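You operate a simulated robot arm through the tools that you are given. There is no shell and no other tool. Be economical: measure what you need, move in short steps, check, and stop when the job is done.

You run a simulated two-armed robot. Do the job below in one go: nothing can be reset, and whatever is moved stays where it is left.

## Task
Pick up the purple tee with one hand, pass it to the other hand and put it on the shelf of the wooden bench. Set down upright: purple tee.

Only the result counts: the job must be done as asked and must still hold three seconds after the hand-in. Knocking over, shifting, dropping, spilling or breaking anything else fails it.

## Robot
Two 7-joint arms with two-finger parallel grippers on one trunk, on a base that drives. Base frame: it is fixed to the floor where the robot stands at the start and does not move with it; the origin is under the middle of the robot, x ahead of it, y to its left, z up; the surface under the hand at the start is at about z = 0.76. Lengths are in m, angles in rad, forces in N, time in s.
The left shoulder is at the start at [0.077, 0.182, 1.062], the right one opposite. With the tool pointing down near the work surface each hand reaches from about 0.3 to 0.76 m from the robot's upright axis, wherever it stands, measured 20 degrees to its own side. Places, roughly: shelf of the wooden bench [0.6, 0.2, 0.3]. Payload 3.91 kg a hand.
The tool frame of a hand sits at the grasp point between the pads (the TCP): z along the fingers, y along the line on which they close. The tips reach 0.03 m beyond it. Largest opening 0.11 m; finger width 0.02, thickness 0.01; the body of the gripper, 0.048 by 0.112 m, starts 0.055 m behind the TCP.
Orientation is told as [roll, pitch, yaw] about the base's x, y, z axes, in that order, counted from this pose: with the fingers straight down and closing along the base's y, the tool's x points along the base's -x, its y along +y and its z along -z.

## Interface
- The arms move only by the tool send_rows. It takes "left_steps", "right_steps" or both (then of equal length, played together; a hand with none holds still); each is a list of rows, each an object of numbers (a shift or turn left out is 0, a gripper value left out holds the last): "dx", "dy", "dz": the shift along the tool's x, y, z in units of 400 mm (1.0 is 400 mm); "rx", "ry", "rz": the turn, a rotation vector about the tool's x, y, z in units of 180 degrees (1.0 is 180 degrees); "grip": the gripper command, from -1 (fully open) to 1 (shut), values between in proportion. In form: [{"dx": .., "dy": .., "dz": .., "rx": .., "ry": .., "rz": .., "grip": ..}, ...]. A call has 1 to 20 rows; each row is the pose to reach, as a shift and turn from the pose commanded when the call began, along the tool's axes at that moment. A call with a number of a shift or a turn outside -1 to 1 is refused whole. Each row takes 0.2 s and may step no farther than 0.05 m and 0.15 rad from the row before; otherwise, or with a gripper value out of range, the whole call is refused. Where a pose cannot be reached the arm comes as near as it can. A force on the tool above 40 N (or 10 N above the force at the start of the call, whichever is more), or a blocked arm, ends the call early, and 0.2 s more pass. Each finger travels about 0.072 m/s and halts on what it meets, pressing with about 31 N; the grip force reading is that of the motor and also rises with nothing between the fingers. The clock runs only during rows and for 0.2 s after the last one: add rows that repeat a pose to give the fingers time. The reply holds the time, the measured pose of the TCP, the force on the tool along the base axes, the opening and the grip force, in the units named above and with some noise, with the torque about the TCP (base axes, N m) and any sound that the robot's microphone picked up, and new pictures: "pictures" is both (left out), scene, wrist or none (wrist: the cameras of the hands that moved).
- Cameras (640 x 400 px; columns grow to the right, rows downward): "scene" is now at [0.2348, 0.0192, 1.2282]; the picture's right is [0.18, -0.98, 0.00], its down [-0.69, -0.12, -0.72] and it looks along [0.71, 0.13, -0.70] (base axes); focal length 214 px, centre (320, 200). "left" rides on the left gripper at [0.072, -0.017, -0.103] in its tool frame; the picture's right is [0.23, 0.97, 0.00], its down [-0.76, 0.18, -0.62] and it looks along [-0.61, 0.14, 0.78] (tool axes); focal length 222 px, centre (320, 200). "right" rides on the right gripper at [0.072, 0.017, -0.103] in its tool frame; the picture's right is [-0.23, 0.97, 0.00], its down [-0.76, -0.18, -0.62] and it looks along [-0.61, -0.14, 0.78] (tool axes); focal length 222 px, centre (320, 200).
- lift_body(by): slides the trunk up (or, below 0, down) by that many m; the arms and the scene camera ride with it, the base frame stays. It gives what a move gives, with no picture.
- drive_base(legs): drives the robot by 1 to 6 legs, each [ahead, left, turn to the left] in m, m and rad, along the robot's own axes; the way and the turn of a leg run together, so that a leg with both is an arc; at most 1.5 m and 3.142 rad a leg. The arms and the cameras ride along, it lands a little off, and it stops where it bumps. It gives what a move gives, and a new picture of the scene camera.
- turn_head(pan, tilt): turns the head with the scene camera to pan (to the left, within 1.396 rad either way) and tilt (down, from -0.506 to 1.204), counted from straight ahead of the robot. It gives what a move gives, and a new picture of the scene camera.
- locate(camera, pixels): for up to 12 pixels [column, row] of the newest picture of that camera ("zoom" is the newest enlarged one), the place [x, y, z] in the base frame of the surface seen there, good to about 0.002 m, but the place of the scene camera against the robot may be out by one fixed shift of up to 0.025 m in any direction. No time passes.
- zoom(camera, box): a new picture of the part [left, top, right, bottom] of that camera's present view, enlarged. No time passes.
- sign_off(): hands the job in; it is judged then, once.

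Work in short steps. Measure before you move; look again where a grasp or a placing could have gone wrong, and mend it. You have 80 turns and 260 pictures in all, those below and enlarged ones among them. Open the grippers and draw the arms clear of the work before you hand the job in, unless the task says otherwise; then end with one line.

The tools are called after "Emit:" by a JSON object that holds its "api" and its "payload". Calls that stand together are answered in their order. send_rows: Moves the arms, as the interface text tells. Its arguments: {"type":"object","properties":{"left_steps":{"type":"array"},"right_steps":{"type":"array"},"pictures":{"type":"string","enum":["both","scene","wrist","none"]}},"required":[]} The other tools are called the same way: lift_body (by) slides the trunk up or down; drive_base (legs) drives the base; turn_head (pan, tilt) turns the head that bears the scene camera; locate (camera, pixels) gives the place of the surface under pixels of a picture; zoom (camera, box) takes an enlarged picture of a part of a camera's view; sign_off () hands the job in.

At the start:

```text
clock: 0.0
left_tool_pos: [0.3731, 0.4009, 1.0556]
left_tcp_rot: [0.001, -0.001, 0.0]
left_contact_force: [0.1, -0.2, -0.4]
left_ft_torque: [-0.02, -0.01, -0.02]
left_width: 0.1103
left_grip_force: 0.0
right_tool_pos: [0.4636, 0.0238, 1.0725]
right_tcp_rot: [0.001, -0.001, 0.0]
right_contact_force: [-0.2, -0.3, 0.0]
right_ft_torque: [-0.01, -0.01, -0.01]
right_width: 0.11
right_grip_force: 0.0
trunk travel left (down, up): [-0.325, 0.189]
robot x, y, heading: [0.0016, 0.001, 0.005]
head pan, tilt: [0.176, 0.771]
```

scene: 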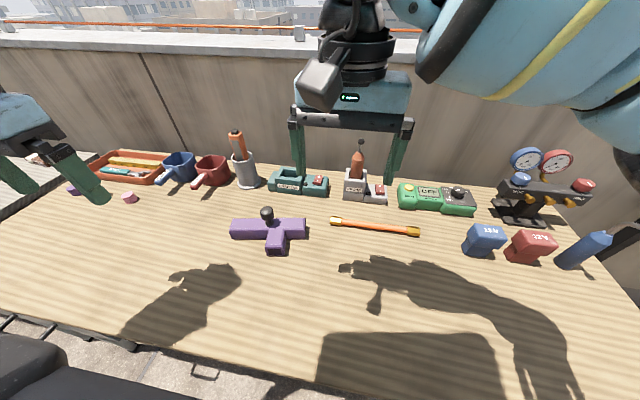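
right: 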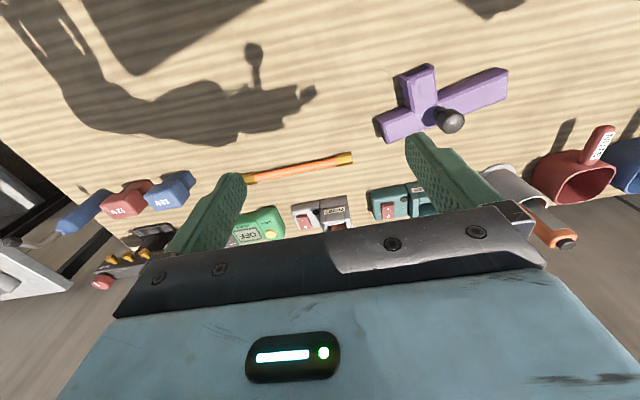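
left: 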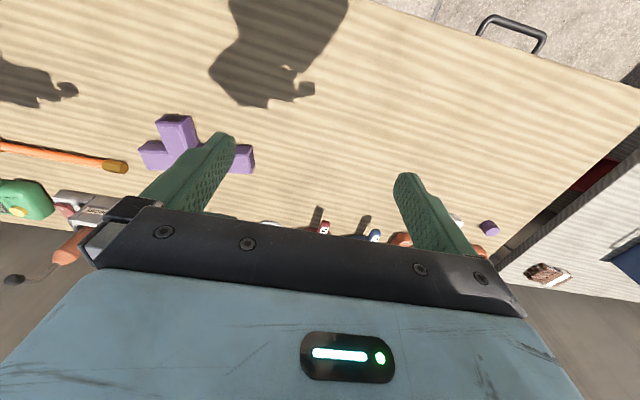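

The scene picture shows the purple tee at about (268,230) with a dark knob on top. I'll enlarge it and measure.

Emit:
{"api": "zoom", "payload": {"camera": "scene", "box": [200, 180, 340, 268]}}

Emit:
{"api": "locate", "payload": {"camera": "scene", "pixels": [[232, 228], [305, 226], [268, 228], [276, 240], [276, 250], [266, 211], [250, 228], [290, 228], [300, 270], [200, 345], [330, 210], [60, 335]]}}

Emit:
{"api": "locate", "payload": {"camera": "right", "pixels": [[380, 130], [508, 80], [450, 120], [418, 75], [425, 95], [470, 100], [400, 125], [440, 60], [400, 70], [436, 68]]}}

Emit:
{"api": "turn_head", "payload": {"pan": 0.3, "tilt": 1.2}}

```text
4.55 times, centred on (270, 224) of scene
```

zoom: 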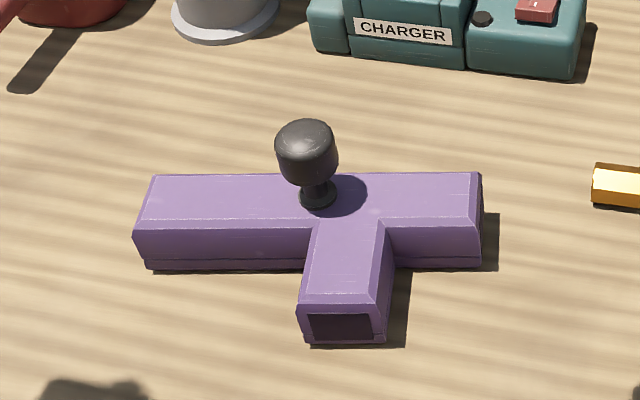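

```text
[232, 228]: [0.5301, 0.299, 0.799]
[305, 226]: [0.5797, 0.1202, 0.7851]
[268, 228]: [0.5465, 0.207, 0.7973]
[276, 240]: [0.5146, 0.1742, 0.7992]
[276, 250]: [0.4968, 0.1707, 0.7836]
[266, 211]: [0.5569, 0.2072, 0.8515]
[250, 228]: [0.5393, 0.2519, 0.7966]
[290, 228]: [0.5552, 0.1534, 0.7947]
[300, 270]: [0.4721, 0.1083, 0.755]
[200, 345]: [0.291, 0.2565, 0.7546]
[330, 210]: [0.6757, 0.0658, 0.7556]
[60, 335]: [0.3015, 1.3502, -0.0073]
```

```text
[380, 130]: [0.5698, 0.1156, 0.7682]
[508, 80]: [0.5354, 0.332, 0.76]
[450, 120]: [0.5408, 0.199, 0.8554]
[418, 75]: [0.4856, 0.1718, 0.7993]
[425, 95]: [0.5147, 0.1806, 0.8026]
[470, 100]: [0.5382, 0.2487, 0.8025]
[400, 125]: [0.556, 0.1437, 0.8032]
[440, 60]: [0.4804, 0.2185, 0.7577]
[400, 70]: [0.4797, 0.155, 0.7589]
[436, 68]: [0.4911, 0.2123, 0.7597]
```

```text
clock: 0.9
left_tool_pos: [0.3734, 0.4024, 1.0575]
left_tcp_rot: [0.001, -0.002, 0.002]
left_contact_force: [-0.5, -0.3, -0.7]
left_ft_torque: [-0.03, -0.02, 0.0]
left_width: 0.1101
left_grip_force: 0.1
right_tool_pos: [0.4618, 0.0251, 1.0719]
right_tcp_rot: [-0.001, 0.0, 0.0]
right_contact_force: [-0.2, 0.0, 0.3]
right_ft_torque: [-0.02, 0.0, 0.0]
right_width: 0.1104
right_grip_force: 0.0
trunk travel left (down, up): [-0.325, 0.189]
robot x, y, heading: [0.0001, 0.0015, -0.006]
head pan, tilt: [0.3, 1.201]
```

scene: 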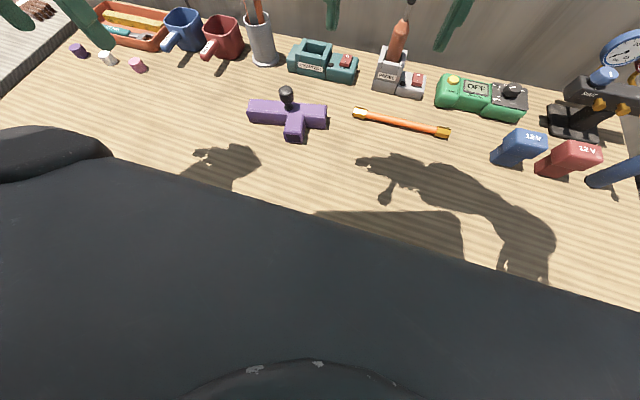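

The tee lies flat with its top at z≈0.80, the table is at 0.758, and the stub points toward me. Before choosing grasps I need to see the shelf, so I back off with the arms high and look.

Emit:
{"api": "drive_base", "payload": {"legs": [[-0.7, 0, 0]]}}

Emit:
{"api": "turn_head", "payload": {"pan": 0.2, "tilt": 0.75}}

```text
clock: 4.7
left_tool_pos: [-0.328, 0.4015, 1.0563]
left_tcp_rot: [0.0, -0.003, 0.007]
left_contact_force: [-0.5, 0.1, 0.0]
left_ft_torque: [-0.02, 0.03, -0.02]
left_width: 0.1101
left_grip_force: 0.1
right_tool_pos: [-0.2361, 0.0249, 1.0733]
right_tcp_rot: [0.0, 0.001, 0.003]
right_contact_force: [-0.2, -0.5, 0.9]
right_ft_torque: [-0.03, -0.04, -0.02]
right_width: 0.1099
right_grip_force: 0.2
trunk travel left (down, up): [-0.325, 0.189]
robot x, y, heading: [-0.6989, -0.0025, 0.005]
head pan, tilt: [0.3, 1.201]
```

scene: 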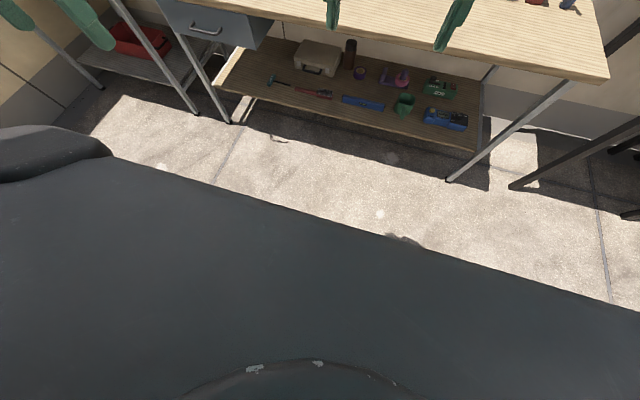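

```text
clock: 5.6
left_tool_pos: [-0.3278, 0.402, 1.0583]
left_tcp_rot: [0.0, -0.003, 0.008]
left_contact_force: [-0.4, -0.4, 0.1]
left_ft_torque: [-0.01, -0.04, 0.01]
left_width: 0.11
left_grip_force: 0.0
right_tool_pos: [-0.2373, 0.0245, 1.0729]
right_tcp_rot: [-0.001, 0.001, 0.001]
right_contact_force: [0.1, -1.0, 0.3]
right_ft_torque: [-0.01, -0.03, 0.04]
right_width: 0.1103
right_grip_force: 0.0
trunk travel left (down, up): [-0.325, 0.189]
robot x, y, heading: [-0.7041, -0.0014, 0.008]
head pan, tilt: [0.201, 0.75]
```

scene: 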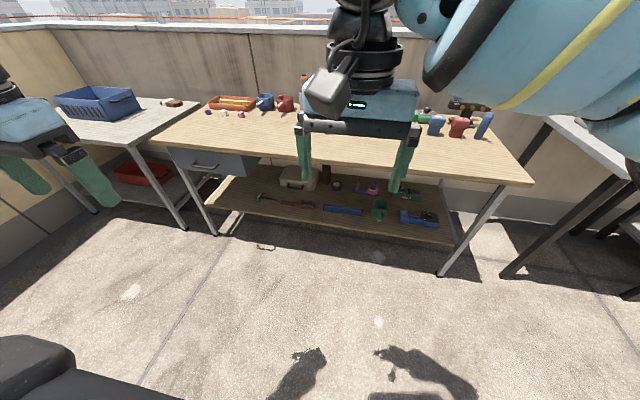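

The shelf shows at (210–455, 175–245) with several items on it. I enlarge it and measure the edges.

Emit:
{"api": "zoom", "payload": {"camera": "scene", "box": [190, 145, 480, 270]}}

Emit:
{"api": "locate", "payload": {"camera": "scene", "pixels": [[208, 207], [240, 211], [300, 222], [350, 228], [452, 243], [270, 207], [300, 213], [330, 210], [215, 185], [350, 195], [530, 184], [320, 162]]}}

```text
2.21 times, centred on (335, 208) of scene
```

zoom: 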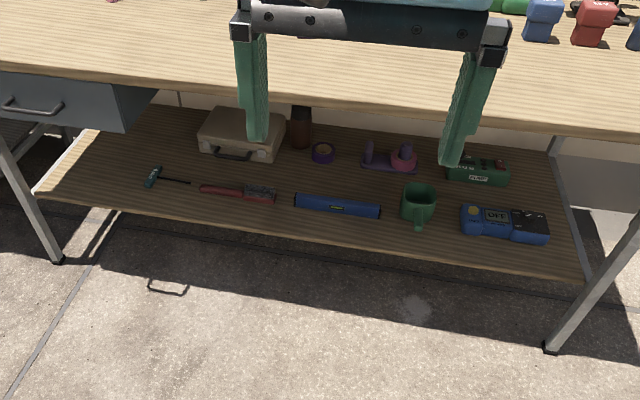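

```text
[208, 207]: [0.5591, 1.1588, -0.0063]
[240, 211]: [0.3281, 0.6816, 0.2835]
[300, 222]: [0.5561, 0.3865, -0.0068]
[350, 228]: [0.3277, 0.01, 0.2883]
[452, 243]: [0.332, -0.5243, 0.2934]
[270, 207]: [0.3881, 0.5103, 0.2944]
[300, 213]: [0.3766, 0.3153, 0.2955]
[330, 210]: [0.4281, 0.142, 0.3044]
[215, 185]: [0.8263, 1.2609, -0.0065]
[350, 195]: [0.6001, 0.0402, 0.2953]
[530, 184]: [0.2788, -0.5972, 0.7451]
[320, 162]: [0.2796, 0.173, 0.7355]
```

The shelf is at z≈0.294 with its front edge at x≈0.33, and the tabletop front edge is at x≈0.28. I'll map the objects and free spots on the shelf.

Emit:
{"api": "locate", "payload": {"camera": "zoom", "pixels": [[148, 182], [190, 183], [200, 190], [274, 197], [297, 203], [380, 212], [237, 157], [322, 160], [365, 168], [418, 220], [402, 190], [465, 230]]}}

Emit:
{"api": "locate", "payload": {"camera": "zoom", "pixels": [[60, 190], [100, 205], [90, 160], [205, 152], [300, 180], [370, 190], [545, 238], [450, 182], [505, 187], [560, 200], [340, 240], [480, 255]]}}

Emit:
{"api": "locate", "payload": {"camera": "zoom", "pixels": [[160, 110], [150, 95], [40, 195], [590, 280], [20, 128], [120, 132], [335, 97], [335, 107], [548, 345], [55, 262], [300, 145], [275, 162]]}}

```text
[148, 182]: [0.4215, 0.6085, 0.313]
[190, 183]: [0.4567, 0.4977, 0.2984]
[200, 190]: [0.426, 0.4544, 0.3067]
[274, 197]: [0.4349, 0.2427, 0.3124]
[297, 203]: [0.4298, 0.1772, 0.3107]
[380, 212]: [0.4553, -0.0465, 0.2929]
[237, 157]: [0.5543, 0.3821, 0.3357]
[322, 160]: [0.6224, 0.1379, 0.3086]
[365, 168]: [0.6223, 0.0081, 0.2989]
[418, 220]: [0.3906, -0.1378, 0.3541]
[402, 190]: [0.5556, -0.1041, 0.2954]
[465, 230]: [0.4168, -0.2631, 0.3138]
```

```text
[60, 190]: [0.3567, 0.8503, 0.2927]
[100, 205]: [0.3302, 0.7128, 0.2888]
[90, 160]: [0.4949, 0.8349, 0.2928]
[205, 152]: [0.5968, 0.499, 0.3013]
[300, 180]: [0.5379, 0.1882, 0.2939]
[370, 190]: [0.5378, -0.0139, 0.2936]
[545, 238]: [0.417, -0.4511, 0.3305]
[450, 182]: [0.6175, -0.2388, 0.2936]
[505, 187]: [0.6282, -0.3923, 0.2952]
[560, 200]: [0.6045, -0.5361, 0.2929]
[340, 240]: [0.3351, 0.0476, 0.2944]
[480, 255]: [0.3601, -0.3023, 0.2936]
```

```text
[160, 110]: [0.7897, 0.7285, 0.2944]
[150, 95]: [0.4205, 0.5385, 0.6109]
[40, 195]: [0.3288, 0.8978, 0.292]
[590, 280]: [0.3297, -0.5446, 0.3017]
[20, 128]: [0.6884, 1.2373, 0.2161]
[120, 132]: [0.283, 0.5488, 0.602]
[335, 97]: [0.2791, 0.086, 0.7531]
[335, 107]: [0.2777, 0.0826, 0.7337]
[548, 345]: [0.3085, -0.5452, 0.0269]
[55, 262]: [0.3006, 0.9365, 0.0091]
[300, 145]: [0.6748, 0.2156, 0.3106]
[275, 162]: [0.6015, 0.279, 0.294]
```

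There is a free patch on the shelf at y≈0.64–0.89, x≈0.34–0.5 (drawer bottom above it at z≈0.6). Plan: left hand picks the long left part of the bar, right hand takes the stub from the front tilted, then places there. First I drive back to the bench.

Emit:
{"api": "drive_base", "payload": {"legs": [[0.7, 0, 0]]}}

Emit:
{"api": "turn_head", "payload": {"pan": 0.176, "tilt": 0.771}}

```text
clock: 9.4
left_tool_pos: [0.3586, 0.4152, 1.0566]
left_tcp_rot: [0.0, -0.001, 0.021]
left_contact_force: [0.0, -0.3, 0.3]
left_ft_torque: [0.01, 0.02, 0.01]
left_width: 0.1101
left_grip_force: 0.0
right_tool_pos: [0.4548, 0.0374, 1.0726]
right_tcp_rot: [0.001, 0.0, 0.017]
right_contact_force: [-0.2, -0.7, -0.5]
right_ft_torque: [-0.04, -0.01, 0.0]
right_width: 0.1102
right_grip_force: 0.1
trunk travel left (down, up): [-0.325, 0.189]
robot x, y, heading: [-0.0082, 0.0079, 0.014]
head pan, tilt: [0.201, 0.75]
```

scene: 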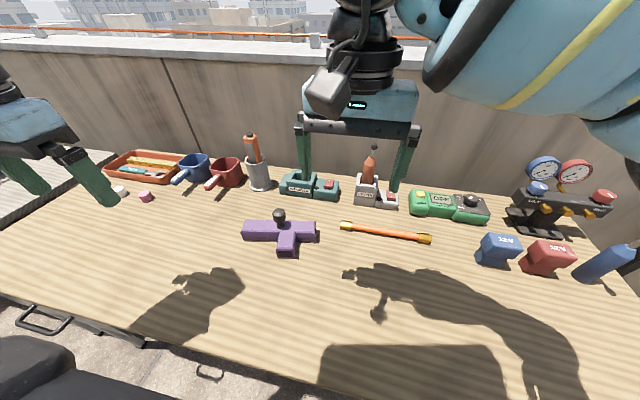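

```text
clock: 10.1
left_tool_pos: [0.3593, 0.4146, 1.0572]
left_tcp_rot: [0.002, -0.001, 0.019]
left_contact_force: [1.5, 0.1, -0.3]
left_ft_torque: [0.03, 0.02, 0.0]
left_width: 0.1102
left_grip_force: 0.1
right_tool_pos: [0.4548, 0.0393, 1.0728]
right_tcp_rot: [0.0, 0.0, 0.018]
right_contact_force: [1.1, -0.3, -0.9]
right_ft_torque: [-0.01, -0.02, 0.06]
right_width: 0.11
right_grip_force: 0.0
trunk travel left (down, up): [-0.325, 0.189]
robot x, y, heading: [-0.007, 0.0051, 0.017]
head pan, tilt: [0.176, 0.771]
```

scene: 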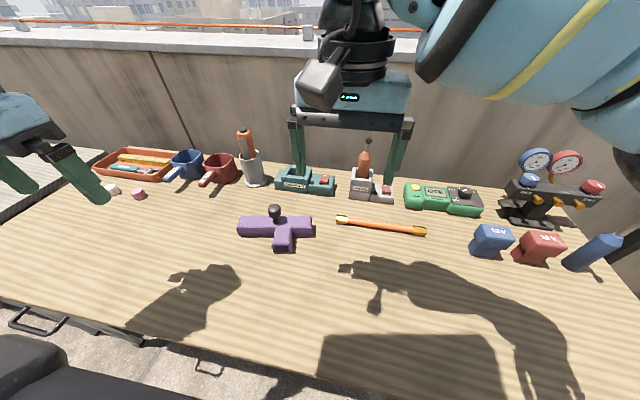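

The left hand turns about its axis so it closes across the bar, and moves to hover over the bar's left part near (0.537, 0.262).

Emit:
{"api": "send_rows", "payload": {"left_steps": [{"dx": -0.0437, "dy": -0.039, "dz": 0.0267, "rz": 0.0455, "grip": -1}, {"dx": -0.0875, "dy": -0.078, "dz": 0.0535, "rz": 0.091}, {"dx": -0.1312, "dy": -0.117, "dz": 0.08, "rz": 0.1365}, {"dx": -0.175, "dy": -0.156, "dz": 0.107, "rz": 0.182}, {"dx": -0.2187, "dy": -0.195, "dz": 0.1337, "rz": 0.2275}, {"dx": -0.2625, "dy": -0.234, "dz": 0.16, "rz": 0.273}, {"dx": -0.3062, "dy": -0.273, "dz": 0.187, "rz": 0.3185}, {"dx": -0.35, "dy": -0.312, "dz": 0.214, "rz": 0.364}, {"dx": -0.3937, "dy": -0.351, "dz": 0.24, "rz": 0.4095}, {"dx": -0.4375, "dy": -0.39, "dz": 0.2675, "rz": 0.455}, {"dx": -0.4375, "dy": -0.39, "dz": 0.2675, "rz": 0.455}]}}

```text
clock: 12.5
left_tool_pos: [0.5401, 0.2621, 0.9486]
left_tcp_rot: [0.003, 0.0, -1.411]
left_contact_force: [-0.1, 0.3, 0.4]
left_ft_torque: [-0.01, -0.01, -0.02]
left_width: 0.1101
left_grip_force: 0.0
right_tool_pos: [0.4547, 0.0395, 1.0717]
right_tcp_rot: [0.0, -0.004, 0.017]
right_contact_force: [0.3, 0.2, 0.4]
right_ft_torque: [0.0, -0.01, 0.04]
right_width: 0.1103
right_grip_force: 0.2
trunk travel left (down, up): [-0.325, 0.189]
robot x, y, heading: [-0.0061, 0.0095, 0.017]
head pan, tilt: [0.176, 0.771]
```

scene: 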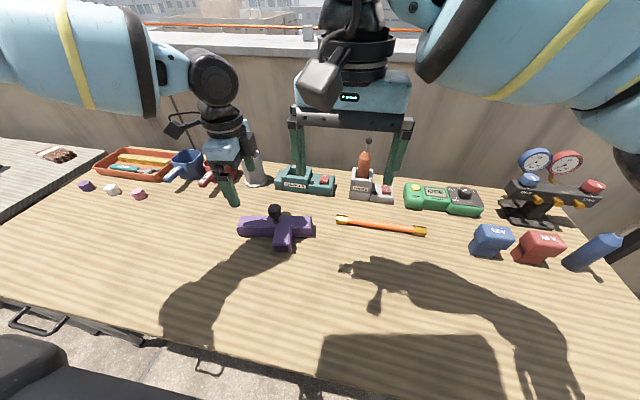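
left: 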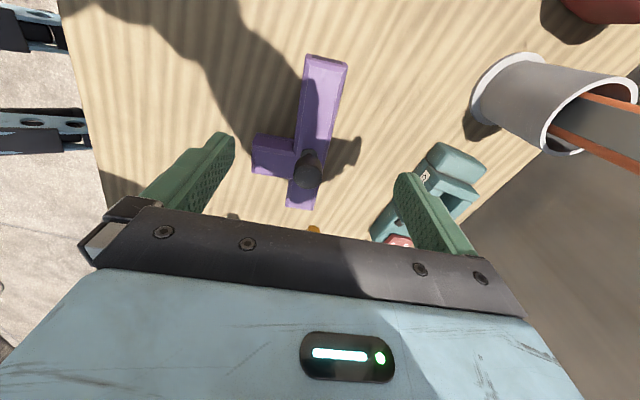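

I measure the bar precisely with the left wrist camera: top-left end corners (306,56)/(347,66), and the edges by the knob.

Emit:
{"api": "locate", "payload": {"camera": "left", "pixels": [[308, 58], [344, 66], [302, 110], [336, 118], [300, 135], [330, 140], [306, 165], [280, 137], [258, 137], [257, 155], [295, 195], [470, 130]]}}

Emit:
{"api": "zoom", "payload": {"camera": "left", "box": [220, 40, 380, 220]}}

```text
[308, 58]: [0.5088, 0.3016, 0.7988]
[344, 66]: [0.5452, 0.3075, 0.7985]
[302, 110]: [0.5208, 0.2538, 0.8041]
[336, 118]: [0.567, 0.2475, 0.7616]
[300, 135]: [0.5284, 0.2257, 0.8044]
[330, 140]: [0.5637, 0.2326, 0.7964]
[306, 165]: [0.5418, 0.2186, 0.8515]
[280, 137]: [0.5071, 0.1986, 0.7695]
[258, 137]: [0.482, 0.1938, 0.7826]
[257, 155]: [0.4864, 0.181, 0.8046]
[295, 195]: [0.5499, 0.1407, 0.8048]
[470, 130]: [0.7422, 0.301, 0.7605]
```

```text
2.22 times, centred on (300, 130) of left
```

zoom: 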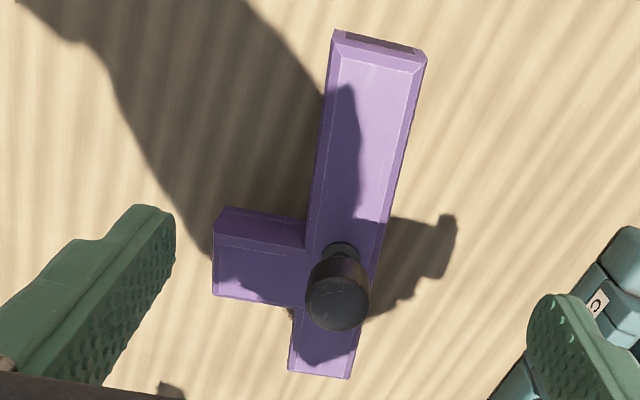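

The bar's yaw is about +0.25 rad, its top z 0.804, and the grip point is (0.540, 0.255). I correct the yaw, descend to z≈0.793 with the hand open, and close.

Emit:
{"api": "send_rows", "payload": {"left_steps": [{"dx": -0.017, "dy": -0.003, "dz": 0.06, "rz": -0.029, "grip": -1}, {"dx": -0.017, "dy": -0.003, "dz": 0.14, "rz": -0.029}, {"dx": -0.017, "dy": -0.003, "dz": 0.22, "rz": -0.029}, {"dx": -0.017, "dy": -0.003, "dz": 0.3, "rz": -0.029}, {"dx": -0.017, "dy": -0.003, "dz": 0.36, "rz": -0.029}, {"dx": -0.017, "dy": -0.003, "dz": 0.389, "rz": -0.029}, {"dx": -0.017, "dy": -0.003, "dz": 0.389, "rz": -0.029}]}}

```text
clock: 14.1
left_tool_pos: [0.5367, 0.2532, 0.7968]
left_tcp_rot: [0.007, -0.003, -1.317]
left_contact_force: [1.4, 3.6, 18.7]
left_ft_torque: [-0.94, -0.02, 0.07]
left_width: 0.1102
left_grip_force: 0.1
right_tool_pos: [0.4541, 0.0387, 1.0734]
right_tcp_rot: [0.0, -0.001, 0.018]
right_contact_force: [-0.6, 0.0, -0.5]
right_ft_torque: [0.03, -0.01, 0.0]
right_width: 0.1097
right_grip_force: 0.0
trunk travel left (down, up): [-0.325, 0.189]
robot x, y, heading: [-0.0067, 0.0018, 0.018]
head pan, tilt: [0.176, 0.771]
```

scene: 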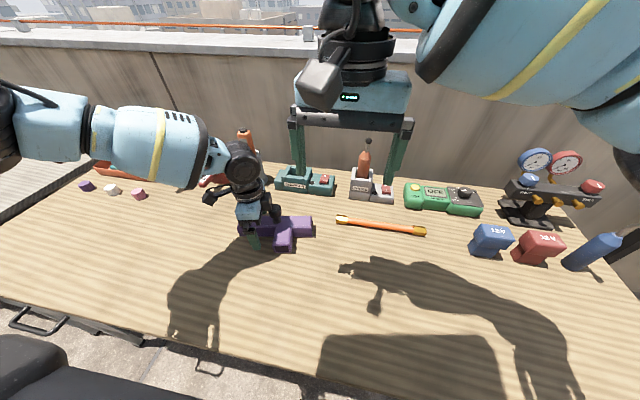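
left: 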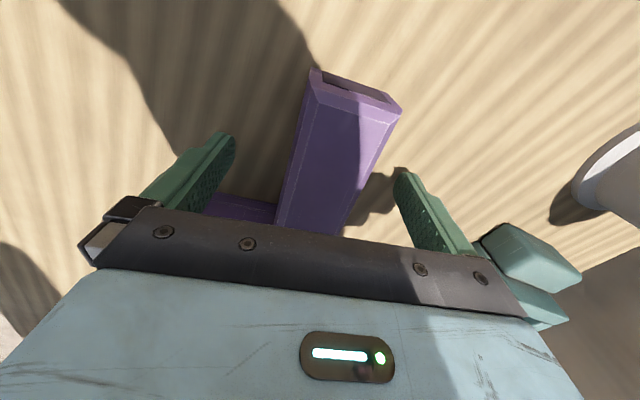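

An 18.7 N upward force with a lever toward the knob shows the gripper body touches the knob top. I raise 13 mm and shift 15 mm outward along the bar.

Emit:
{"api": "send_rows", "payload": {"left_steps": [{"dz": -0.04}, {"dz": -0.04, "dx": 0.0375}, {"dz": -0.033, "dx": 0.0375}, {"dz": -0.033, "dx": 0.0375}], "pictures": "wrist"}}

```text
clock: 15.1
left_tool_pos: [0.5329, 0.2697, 0.8078]
left_tcp_rot: [0.002, 0.0, -1.319]
left_contact_force: [0.2, -0.3, 0.0]
left_ft_torque: [-0.02, 0.01, -0.01]
left_width: 0.1102
left_grip_force: 0.1
right_tool_pos: [0.4558, 0.0391, 1.0728]
right_tcp_rot: [-0.001, 0.0, 0.016]
right_contact_force: [-1.3, 0.2, -0.8]
right_ft_torque: [-0.01, 0.01, -0.02]
right_width: 0.11
right_grip_force: 0.1
trunk travel left (down, up): [-0.325, 0.189]
robot x, y, heading: [-0.0048, 0.0038, 0.02]
head pan, tilt: [0.176, 0.771]
```

left: 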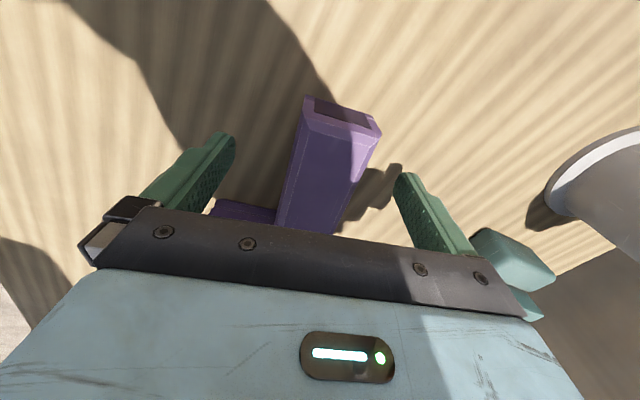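

Contact is gone. I close on the bar, dropping 5 mm more.

Emit:
{"api": "send_rows", "payload": {"left_steps": [{"dz": 0.0125}, {"dz": 0.0125}, {"dz": 0.0125, "grip": 1}, {"dz": 0.0125}, {"dz": 0.0125}, {"dz": 0.0125}, {"dz": 0.0125}, {"dz": 0.0125}], "pictures": "both"}}

```text
clock: 16.9
left_tool_pos: [0.5327, 0.2685, 0.8024]
left_tcp_rot: [0.002, 0.0, -1.318]
left_contact_force: [-0.3, -1.0, 0.5]
left_ft_torque: [0.01, 0.07, -0.05]
left_width: 0.0434
left_grip_force: 31.1
right_tool_pos: [0.4547, 0.0376, 1.0722]
right_tcp_rot: [0.0, 0.001, 0.017]
right_contact_force: [1.1, -0.3, 0.2]
right_ft_torque: [-0.01, 0.02, -0.03]
right_width: 0.1101
right_grip_force: 0.0
trunk travel left (down, up): [-0.325, 0.189]
robot x, y, heading: [-0.012, 0.0067, 0.02]
head pan, tilt: [0.176, 0.771]
```

scene: 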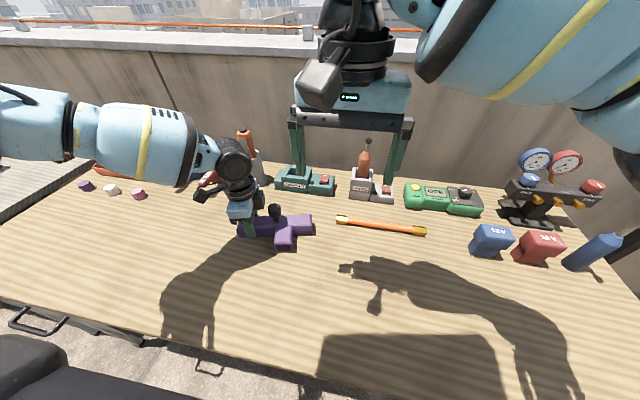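
left: 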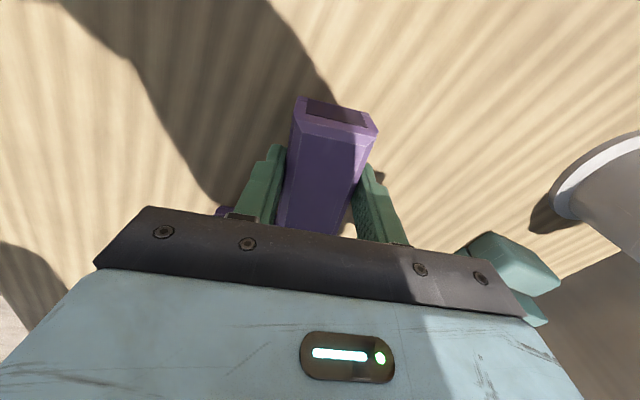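

Gripped (width 43 mm, 31 N). I lift 0.1 m gently and check.

Emit:
{"api": "send_rows", "payload": {"left_steps": [{"dz": -0.03}, {"dz": -0.08}, {"dz": -0.14}, {"dz": -0.2}, {"dz": -0.25}, {"dz": -0.25}]}}

```text
clock: 18.3
left_tool_pos: [0.5331, 0.2702, 0.9032]
left_tcp_rot: [0.001, 0.0, -1.321]
left_contact_force: [-0.1, -1.0, -1.4]
left_ft_torque: [0.09, 0.04, -0.02]
left_width: 0.0434
left_grip_force: 30.6
right_tool_pos: [0.4546, 0.0378, 1.0721]
right_tcp_rot: [-0.001, -0.001, 0.016]
right_contact_force: [-0.2, -0.1, 0.0]
right_ft_torque: [0.03, 0.01, -0.01]
right_width: 0.1098
right_grip_force: 0.1
trunk travel left (down, up): [-0.325, 0.189]
robot x, y, heading: [-0.006, 0.0067, 0.018]
head pan, tilt: [0.176, 0.771]
```

scene: 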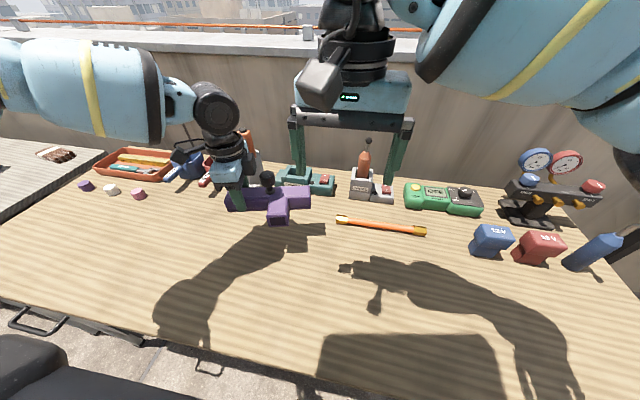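
left: 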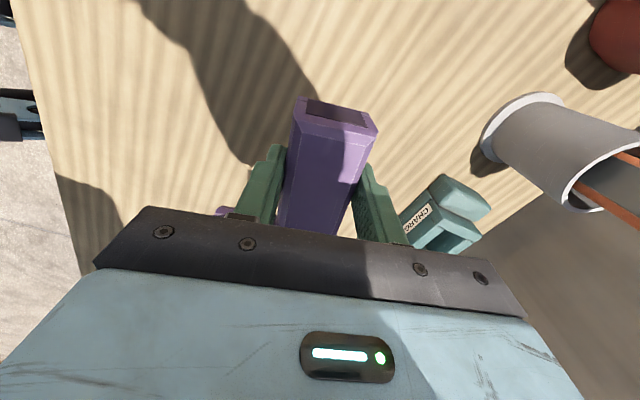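

The lift holds and the tee is light. The right hand now backs off and pitches to point forward and 50° down; then the left hand squares the tee (yaw −0.25), raises it and brings it to the middle.

Emit:
{"api": "send_rows", "payload": {"right_steps": [{"dx": 0.04, "dy": 0.005, "dz": 0.01, "ry": -0.037, "grip": -1}, {"dx": 0.08, "dy": 0.01, "dz": 0.02, "ry": -0.074}, {"dx": 0.12, "dy": 0.015, "dz": 0.03, "ry": -0.111}, {"dx": 0.16, "dy": 0.02, "dz": 0.04, "ry": -0.148}, {"dx": 0.2, "dy": 0.025, "dz": 0.05, "ry": -0.185}, {"dx": 0.2375, "dy": 0.03, "dz": 0.05, "ry": -0.222}, {"dx": 0.2375, "dy": 0.03, "dz": 0.05, "ry": -0.222}, {"dx": 0.2375, "dy": 0.03, "dz": 0.05, "ry": -0.222}, {"dx": 0.2375, "dy": 0.03, "dz": 0.05, "ry": -0.222}, {"dx": 0.2375, "dy": 0.03, "dz": 0.05, "ry": -0.222}], "left_steps": [{}, {}, {}, {}, {"dz": -0.05}, {"dx": -0.05, "dy": -0.012, "dz": -0.1, "rz": 0.02}, {"dx": -0.1, "dy": -0.025, "dz": -0.15, "rz": 0.04}, {"dx": -0.15, "dy": -0.038, "dz": -0.15, "rz": 0.06}, {"dx": -0.194, "dy": -0.05, "dz": -0.15, "rz": 0.08}, {"dx": -0.194, "dy": -0.05, "dz": -0.15, "rz": 0.08}]}}

```text
clock: 20.5
left_tool_pos: [0.5329, 0.1892, 0.9625]
left_tcp_rot: [0.002, -0.001, -1.571]
left_contact_force: [-0.2, -0.6, -1.3]
left_ft_torque: [0.09, 0.01, 0.0]
left_width: 0.0433
left_grip_force: 31.0
right_tool_pos: [0.358, 0.0499, 1.0507]
right_tcp_rot: [0.001, -0.699, 0.018]
right_contact_force: [1.4, 0.6, 0.4]
right_ft_torque: [0.02, 0.01, 0.0]
right_width: 0.1102
right_grip_force: 0.0
trunk travel left (down, up): [-0.325, 0.189]
robot x, y, heading: [-0.0101, 0.0057, 0.014]
head pan, tilt: [0.176, 0.771]
```

scene: 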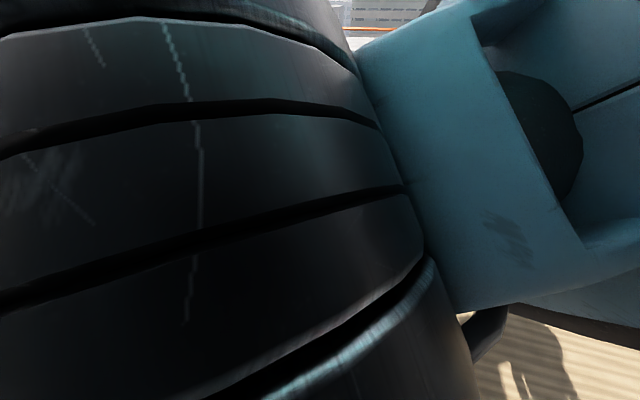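
right: 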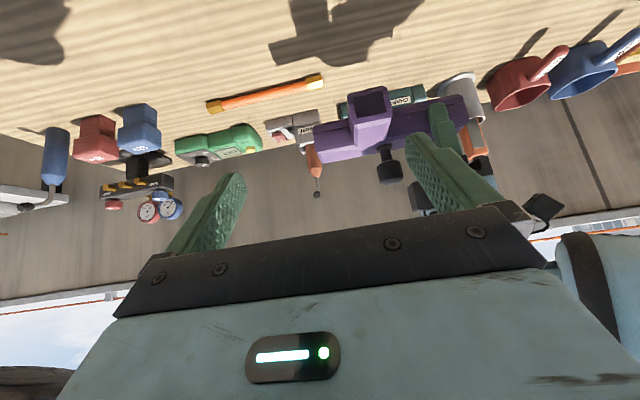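
left: 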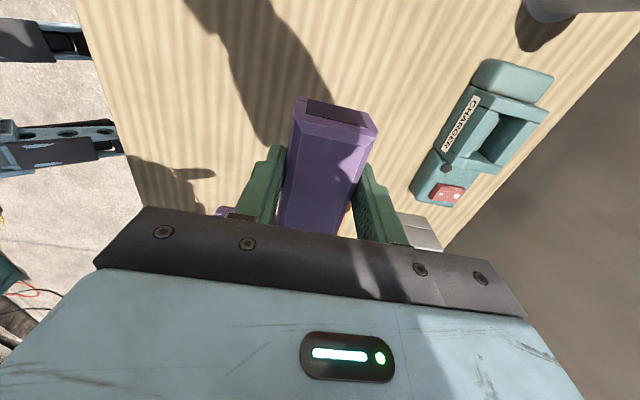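

The right wrist camera sees the stub's open end at (370,102) and the bar. I'll measure it.

Emit:
{"api": "zoom", "payload": {"camera": "right", "box": [280, 60, 500, 200]}}

Emit:
{"api": "locate", "payload": {"camera": "right", "pixels": [[352, 92], [386, 90], [354, 117], [389, 112], [370, 118], [358, 140], [385, 135], [370, 130], [335, 140], [318, 155], [420, 120], [386, 150]]}}

```text
2.86 times, centred on (390, 130) of right
```

zoom: 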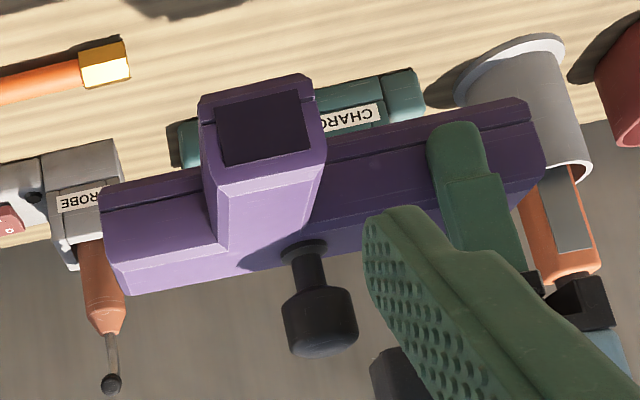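

```text
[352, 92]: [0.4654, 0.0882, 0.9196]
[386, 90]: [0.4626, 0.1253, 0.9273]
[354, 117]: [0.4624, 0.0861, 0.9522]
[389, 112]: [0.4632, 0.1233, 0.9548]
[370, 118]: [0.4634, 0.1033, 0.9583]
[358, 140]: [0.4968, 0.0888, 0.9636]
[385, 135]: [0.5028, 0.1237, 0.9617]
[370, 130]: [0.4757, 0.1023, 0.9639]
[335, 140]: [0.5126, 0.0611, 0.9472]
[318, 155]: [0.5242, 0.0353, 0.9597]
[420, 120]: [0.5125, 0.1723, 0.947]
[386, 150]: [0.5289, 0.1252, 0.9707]
```

The stub is centred at y≈0.105, z≈0.941, its end is at x≈0.4625 and the bar face at x≈0.512. I move the right hand along its approach line to about 35 mm short of the grasp, partly closed, and check.

Emit:
{"api": "send_rows", "payload": {"right_steps": [{"dx": -0.036, "dy": 0.067, "dz": 0.068, "grip": -0.3}, {"dx": -0.072, "dy": 0.134, "dz": 0.136}, {"dx": -0.072, "dy": 0.133, "dz": 0.2}, {"dx": -0.0715, "dy": 0.132, "dz": 0.29}, {"dx": -0.0715, "dy": 0.132, "dz": 0.29}], "pictures": "wrist"}}

```text
clock: 21.7
left_tool_pos: [0.5329, 0.1895, 0.9625]
left_tcp_rot: [0.001, 0.001, -1.571]
left_contact_force: [0.6, -0.1, -1.2]
left_ft_torque: [0.08, -0.04, 0.0]
left_width: 0.0431
left_grip_force: 30.9
right_tool_pos: [0.4558, 0.1053, 0.9792]
right_tcp_rot: [0.0, -0.699, 0.017]
right_contact_force: [-0.2, 0.3, 0.4]
right_ft_torque: [0.02, 0.01, -0.02]
right_width: 0.0715
right_grip_force: 0.0
trunk travel left (down, up): [-0.325, 0.189]
robot x, y, heading: [-0.0065, 0.0067, 0.022]
head pan, tilt: [0.176, 0.771]
```

right: 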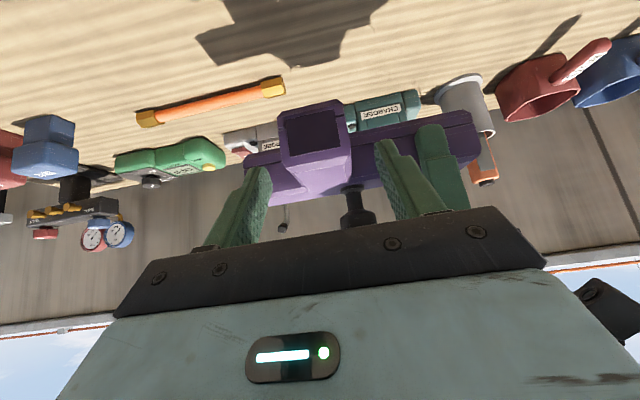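

The stub sits centred between the fingers. I advance the last 37 mm, then close.

Emit:
{"api": "send_rows", "payload": {"right_steps": [{"dz": 0.04}, {"dz": 0.075}, {"dz": 0.0925}, {"dz": 0.0925}, {"dz": 0.0925, "grip": 1}, {"dz": 0.0925}, {"dz": 0.0925}, {"dz": 0.0925}, {"dz": 0.0925}], "pictures": "wrist"}}

```text
clock: 23.7
left_tool_pos: [0.5334, 0.1898, 0.9629]
left_tcp_rot: [0.0, -0.002, -1.571]
left_contact_force: [-3.9, -8.0, 0.0]
left_ft_torque: [-0.1, 0.06, 0.52]
left_width: 0.0433
left_grip_force: 30.8
right_tool_pos: [0.4804, 0.1039, 0.9527]
right_tcp_rot: [0.004, -0.698, 0.016]
right_contact_force: [4.7, 8.2, 0.0]
right_ft_torque: [0.06, 0.05, -0.42]
right_width: 0.0436
right_grip_force: 30.8
trunk travel left (down, up): [-0.325, 0.189]
robot x, y, heading: [-0.0052, 0.0093, 0.015]
head pan, tilt: [0.176, 0.771]
```

right: 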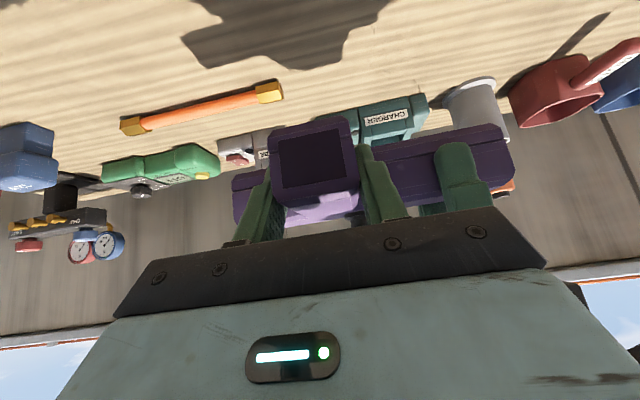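

Both hands hold it (right width 43.6 mm, 31 N). The left hand opens partway and withdraws straight up.

Emit:
{"api": "send_rows", "payload": {"left_steps": [{"grip": -0.25}, {}, {}, {"dz": -0.05}, {"dz": -0.12}, {"dz": -0.2}, {"dz": -0.3}, {"dz": -0.35}, {"dz": -0.35}], "pictures": "wrist"}}

```text
clock: 25.7
left_tool_pos: [0.5259, 0.2008, 1.0883]
left_tcp_rot: [0.003, -0.003, -1.569]
left_contact_force: [-0.8, 0.1, 0.7]
left_ft_torque: [-0.01, -0.01, 0.01]
left_width: 0.0685
left_grip_force: 0.1
left hand out of reach, approached as far as the arm can: row 6, 7, 8, 9
right_tool_pos: [0.4797, 0.1046, 0.954]
right_tcp_rot: [0.0, -0.698, 0.017]
right_contact_force: [0.5, -0.6, -0.5]
right_ft_torque: [-0.01, 0.03, -0.01]
right_width: 0.0436
right_grip_force: 30.9
trunk travel left (down, up): [-0.325, 0.189]
robot x, y, heading: [-0.0076, 0.0019, 0.019]
head pan, tilt: [0.176, 0.771]
```

left: 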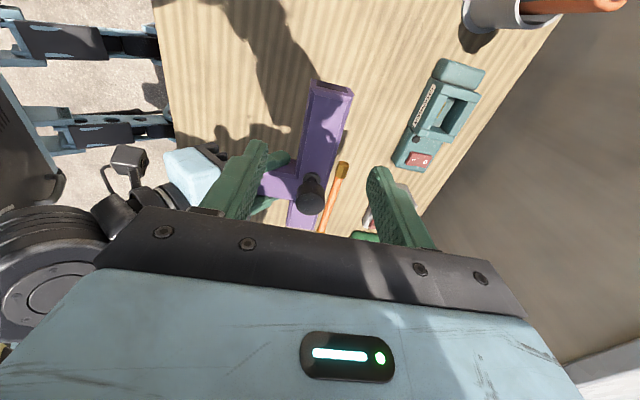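

Handover succeeded: the right hand alone holds the tee. I retract the left hand to the left and back beside the body.

Emit:
{"api": "send_rows", "payload": {"left_steps": [{"dx": 0.1, "dy": -0.01}, {"dx": 0.2, "dy": -0.02, "rz": -0.04}, {"dx": 0.3, "dy": -0.08, "rz": -0.08}, {"dx": 0.4, "dy": -0.14, "rz": -0.12}, {"dx": 0.48, "dy": -0.2, "rz": -0.16}, {"dx": 0.53, "dy": -0.28, "rz": -0.2}, {"dx": 0.55, "dy": -0.36, "rz": -0.24}, {"dx": 0.55, "dy": -0.44, "rz": -0.28, "dz": 0.02}, {"dx": 0.55, "dy": -0.52, "rz": -0.32, "dz": 0.04}, {"dx": 0.55, "dy": -0.6, "rz": -0.36, "dz": 0.06}, {"dx": 0.55, "dy": -0.67, "rz": -0.4, "dz": 0.06}, {"dx": 0.55, "dy": -0.74, "rz": -0.44, "dz": 0.06}, {"dx": 0.55, "dy": -0.8, "rz": -0.48, "dz": 0.06}, {"dx": 0.55, "dy": -0.8, "rz": -0.5, "dz": 0.06}], "pictures": "both"}}

```text
clock: 28.7
left_tool_pos: [0.2053, 0.4192, 1.0642]
left_tcp_rot: [-0.001, -0.001, 0.002]
left_contact_force: [-0.4, 0.3, -0.3]
left_ft_torque: [-0.02, 0.01, 0.0]
left_width: 0.0687
left_grip_force: 0.1
right_tool_pos: [0.4804, 0.1035, 0.9535]
right_tcp_rot: [0.001, -0.698, 0.016]
right_contact_force: [0.2, 0.7, 0.7]
right_ft_torque: [-0.02, 0.06, 0.0]
right_width: 0.0435
right_grip_force: 30.8
trunk travel left (down, up): [-0.325, 0.189]
robot x, y, heading: [-0.0088, 0.0053, 0.017]
head pan, tilt: [0.176, 0.771]
```

scene: 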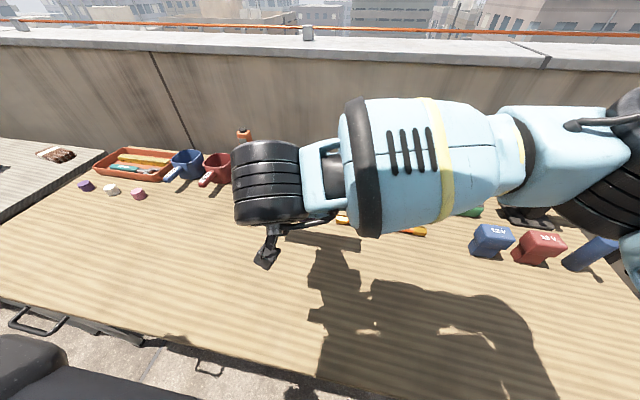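
left: 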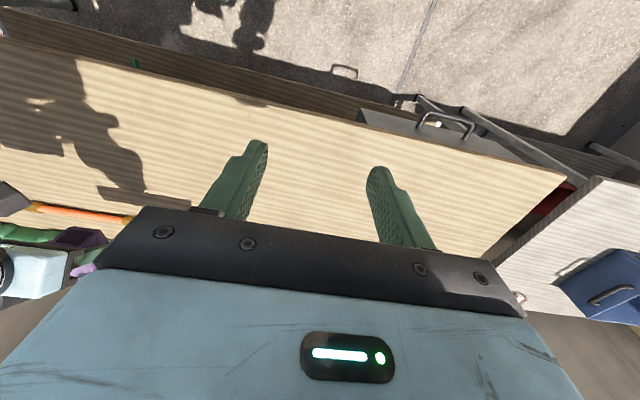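

The tee is firmly held and the other objects look unmoved. I back away from the bench, then shift left toward the free patch of the shelf, and look.

Emit:
{"api": "drive_base", "payload": {"legs": [[-0.75, 0, 0], [0, 0.8, 0]]}}

Emit:
{"api": "lift_body", "payload": {"by": -0.32}}

```text
clock: 39.8
left_tool_pos: [-0.5902, 1.2075, 1.0628]
left_tcp_rot: [0.0, 0.0, 0.012]
left_contact_force: [-0.7, -0.2, -1.0]
left_ft_torque: [0.01, 0.02, 0.01]
left_width: 0.0688
left_grip_force: 0.1
right_tool_pos: [-0.3126, 0.8943, 0.9525]
right_tcp_rot: [0.001, -0.699, 0.03]
right_contact_force: [0.2, -0.3, -0.2]
right_ft_torque: [-0.03, 0.04, -0.02]
right_width: 0.0436
right_grip_force: 31.3
trunk travel left (down, up): [-0.325, 0.189]
robot x, y, heading: [-0.7962, 0.7964, 0.03]
head pan, tilt: [0.176, 0.771]
```

scene: 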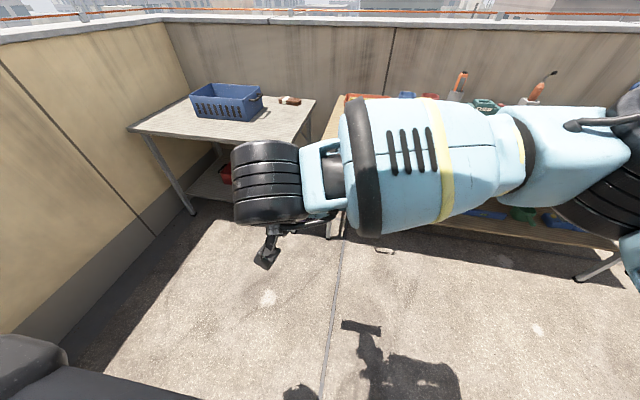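

```text
clock: 43.0
left_tool_pos: [-0.5894, 1.2082, 0.7449]
left_tcp_rot: [-0.003, -0.002, 0.01]
left_contact_force: [0.1, -0.4, -0.4]
left_ft_torque: [-0.01, -0.01, 0.02]
left_width: 0.0689
left_grip_force: 0.1
right_tool_pos: [-0.3133, 0.8935, 0.6328]
right_tcp_rot: [0.0, -0.698, 0.028]
right_contact_force: [0.1, 0.4, 0.3]
right_ft_torque: [-0.05, 0.05, 0.0]
right_width: 0.0438
right_grip_force: 31.4
trunk travel left (down, up): [-0.005, 0.509]
robot x, y, heading: [-0.7972, 0.7933, 0.032]
head pan, tilt: [0.176, 0.771]
```

The trunk is down. I extend the right hand forward, down to z≈0.38, and a bit right relative to the body.

Emit:
{"api": "send_rows", "payload": {"right_steps": [{"dx": 0.029, "dy": -0.05, "dz": 0.079}, {"dx": 0.059, "dy": -0.1, "dz": 0.157}, {"dx": 0.088, "dy": -0.15, "dz": 0.236}, {"dx": 0.117, "dy": -0.2, "dz": 0.315}, {"dx": 0.147, "dy": -0.25, "dz": 0.393}, {"dx": 0.176, "dy": -0.3, "dz": 0.472}, {"dx": 0.205, "dy": -0.35, "dz": 0.55}, {"dx": 0.2345, "dy": -0.4, "dz": 0.629}, {"dx": 0.2345, "dy": -0.4, "dz": 0.629}]}}

```text
clock: 45.0
left_tool_pos: [-0.5899, 1.2084, 0.7464]
left_tcp_rot: [-0.003, -0.004, 0.013]
left_contact_force: [0.7, 0.2, -0.1]
left_ft_torque: [-0.05, 0.02, 0.0]
left_width: 0.069
left_grip_force: 0.2
right_tool_pos: [-0.2229, 0.7333, 0.3784]
right_tcp_rot: [0.001, -0.7, 0.029]
right_contact_force: [1.0, -0.8, 0.4]
right_ft_torque: [-0.04, 0.09, 0.01]
right_width: 0.0436
right_grip_force: 31.8
trunk travel left (down, up): [-0.005, 0.509]
robot x, y, heading: [-0.7963, 0.7912, 0.029]
head pan, tilt: [0.176, 0.771]
```

scene: 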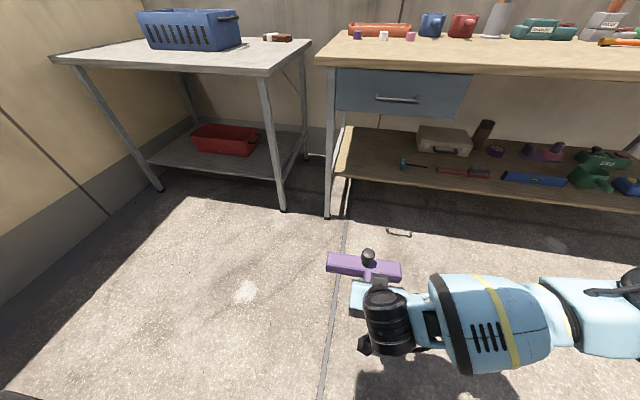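
right: 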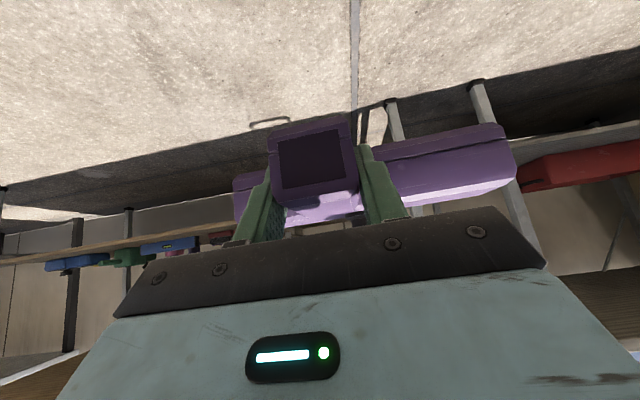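

The view is clear. I zoom on the free shelf patch and measure it, and measure the held tee to calibrate the scene camera's shift.

Emit:
{"api": "zoom", "payload": {"camera": "scene", "box": [310, 60, 510, 290]}}

Emit:
{"api": "locate", "payload": {"camera": "scene", "pixels": [[330, 258], [327, 268], [402, 266], [401, 281], [368, 253], [350, 262], [337, 176], [370, 182], [401, 163], [408, 160], [344, 150], [328, 215]]}}

Emit:
{"api": "locate", "payload": {"camera": "scene", "pixels": [[340, 108], [400, 116], [398, 100], [380, 96], [464, 92], [345, 140], [375, 160], [385, 145], [330, 120], [335, 70], [435, 187], [428, 167]]}}

```text
1.74 times, centred on (410, 175) of scene
```

zoom: 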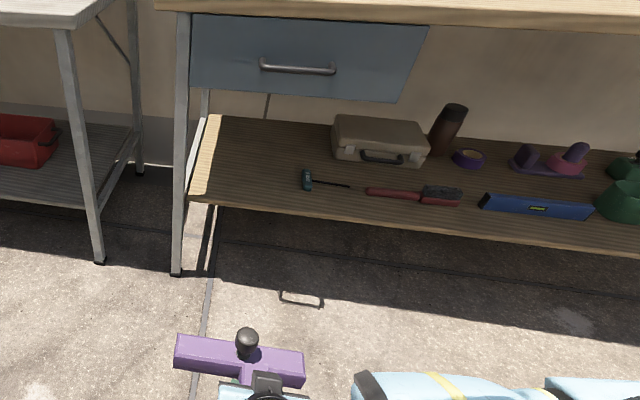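

```text
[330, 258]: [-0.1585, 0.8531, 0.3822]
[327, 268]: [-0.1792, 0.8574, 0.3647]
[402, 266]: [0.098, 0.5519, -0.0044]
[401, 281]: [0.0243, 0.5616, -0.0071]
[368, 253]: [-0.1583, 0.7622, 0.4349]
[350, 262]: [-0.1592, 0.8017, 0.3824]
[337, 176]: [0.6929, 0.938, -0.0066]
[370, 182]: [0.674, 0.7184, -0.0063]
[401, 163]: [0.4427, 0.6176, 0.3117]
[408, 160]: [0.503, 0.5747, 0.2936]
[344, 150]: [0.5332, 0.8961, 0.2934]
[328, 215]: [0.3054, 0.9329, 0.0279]
```

```text
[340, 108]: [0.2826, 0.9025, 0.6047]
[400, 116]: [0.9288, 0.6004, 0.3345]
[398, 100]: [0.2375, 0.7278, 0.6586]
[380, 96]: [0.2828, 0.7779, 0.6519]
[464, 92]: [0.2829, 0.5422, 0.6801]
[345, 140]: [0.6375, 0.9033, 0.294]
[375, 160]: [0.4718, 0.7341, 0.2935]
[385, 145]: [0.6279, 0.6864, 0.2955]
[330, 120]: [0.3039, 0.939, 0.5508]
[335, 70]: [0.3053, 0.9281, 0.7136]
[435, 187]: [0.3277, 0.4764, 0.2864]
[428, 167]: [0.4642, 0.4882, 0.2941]
```

The patch y≈0.64–0.90 is clear; the drawer handle reaches x≈0.237 at z≈0.66. I check where the forearm and wrist are so they clear the drawer.

Emit:
{"api": "locate", "payload": {"camera": "scene", "pixels": [[385, 300], [370, 310], [440, 285], [470, 275], [520, 280], [560, 282], [600, 275], [480, 320], [560, 320], [632, 270], [365, 345], [380, 285]]}}

```text
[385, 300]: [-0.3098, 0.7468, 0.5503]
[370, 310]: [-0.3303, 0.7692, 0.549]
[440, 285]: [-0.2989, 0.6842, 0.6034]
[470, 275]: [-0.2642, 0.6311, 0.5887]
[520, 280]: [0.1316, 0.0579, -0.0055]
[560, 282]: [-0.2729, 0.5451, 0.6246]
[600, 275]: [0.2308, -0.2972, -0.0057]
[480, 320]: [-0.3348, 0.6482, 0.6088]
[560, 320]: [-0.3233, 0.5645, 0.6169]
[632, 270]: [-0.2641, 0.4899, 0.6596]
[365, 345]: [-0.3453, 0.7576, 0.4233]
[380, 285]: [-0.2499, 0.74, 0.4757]
```

The forearm sits low and lateral and would barely clear the drawer bottom (z≈0.60). I stretch the arm further forward and right relative to the body, so the forearm trails more behind the hand.

Emit:
{"api": "send_rows", "payload": {"right_steps": [{"dx": -0.025, "dy": -0.07, "dz": 0.033}, {"dx": -0.05, "dy": -0.14, "dz": 0.065}, {"dx": -0.074, "dy": -0.21, "dz": 0.098}, {"dx": -0.099, "dy": -0.28, "dz": 0.13}, {"dx": -0.124, "dy": -0.35, "dz": 0.163}, {"dx": -0.124, "dy": -0.35, "dz": 0.163}], "pictures": "scene"}}

```text
clock: 46.4
left_tool_pos: [-0.5904, 1.2092, 0.7459]
left_tcp_rot: [-0.002, -0.002, 0.012]
left_contact_force: [0.6, -0.6, 0.4]
left_ft_torque: [0.02, 0.01, -0.02]
left_width: 0.0689
left_grip_force: 0.1
right_tool_pos: [-0.134, 0.5988, 0.3623]
right_tcp_rot: [0.0, -0.698, 0.028]
right_contact_force: [-1.0, -0.4, 0.3]
right_ft_torque: [-0.03, 0.07, -0.02]
right_width: 0.0436
right_grip_force: 30.8
trunk travel left (down, up): [-0.005, 0.509]
robot x, y, heading: [-0.8025, 0.7907, 0.031]
head pan, tilt: [0.176, 0.771]
```

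scene: 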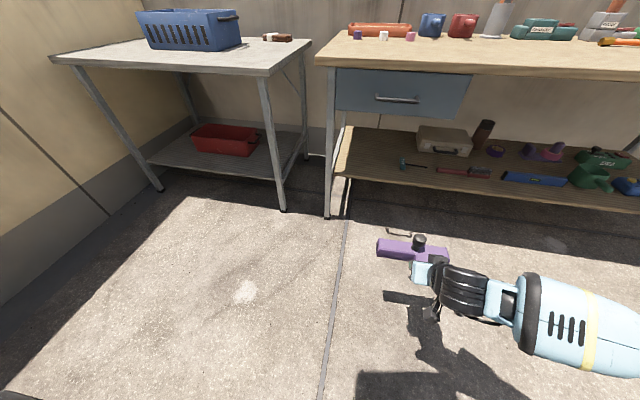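

The forearm now trails behind and to the right. I check its heights again.

Emit:
{"api": "locate", "payload": {"camera": "scene", "pixels": [[430, 268], [470, 280], [490, 272], [500, 300], [530, 285], [560, 290], [600, 300], [635, 310], [420, 242], [380, 243], [446, 248], [379, 253]]}}

```text
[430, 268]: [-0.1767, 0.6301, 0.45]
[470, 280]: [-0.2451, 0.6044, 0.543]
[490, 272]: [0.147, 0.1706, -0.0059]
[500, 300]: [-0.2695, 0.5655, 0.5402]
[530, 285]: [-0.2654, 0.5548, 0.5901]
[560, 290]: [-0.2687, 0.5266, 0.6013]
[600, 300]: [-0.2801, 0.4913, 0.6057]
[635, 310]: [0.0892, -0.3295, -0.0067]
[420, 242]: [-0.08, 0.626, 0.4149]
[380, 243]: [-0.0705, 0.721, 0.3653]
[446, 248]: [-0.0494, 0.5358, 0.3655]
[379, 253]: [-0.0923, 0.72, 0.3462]
```

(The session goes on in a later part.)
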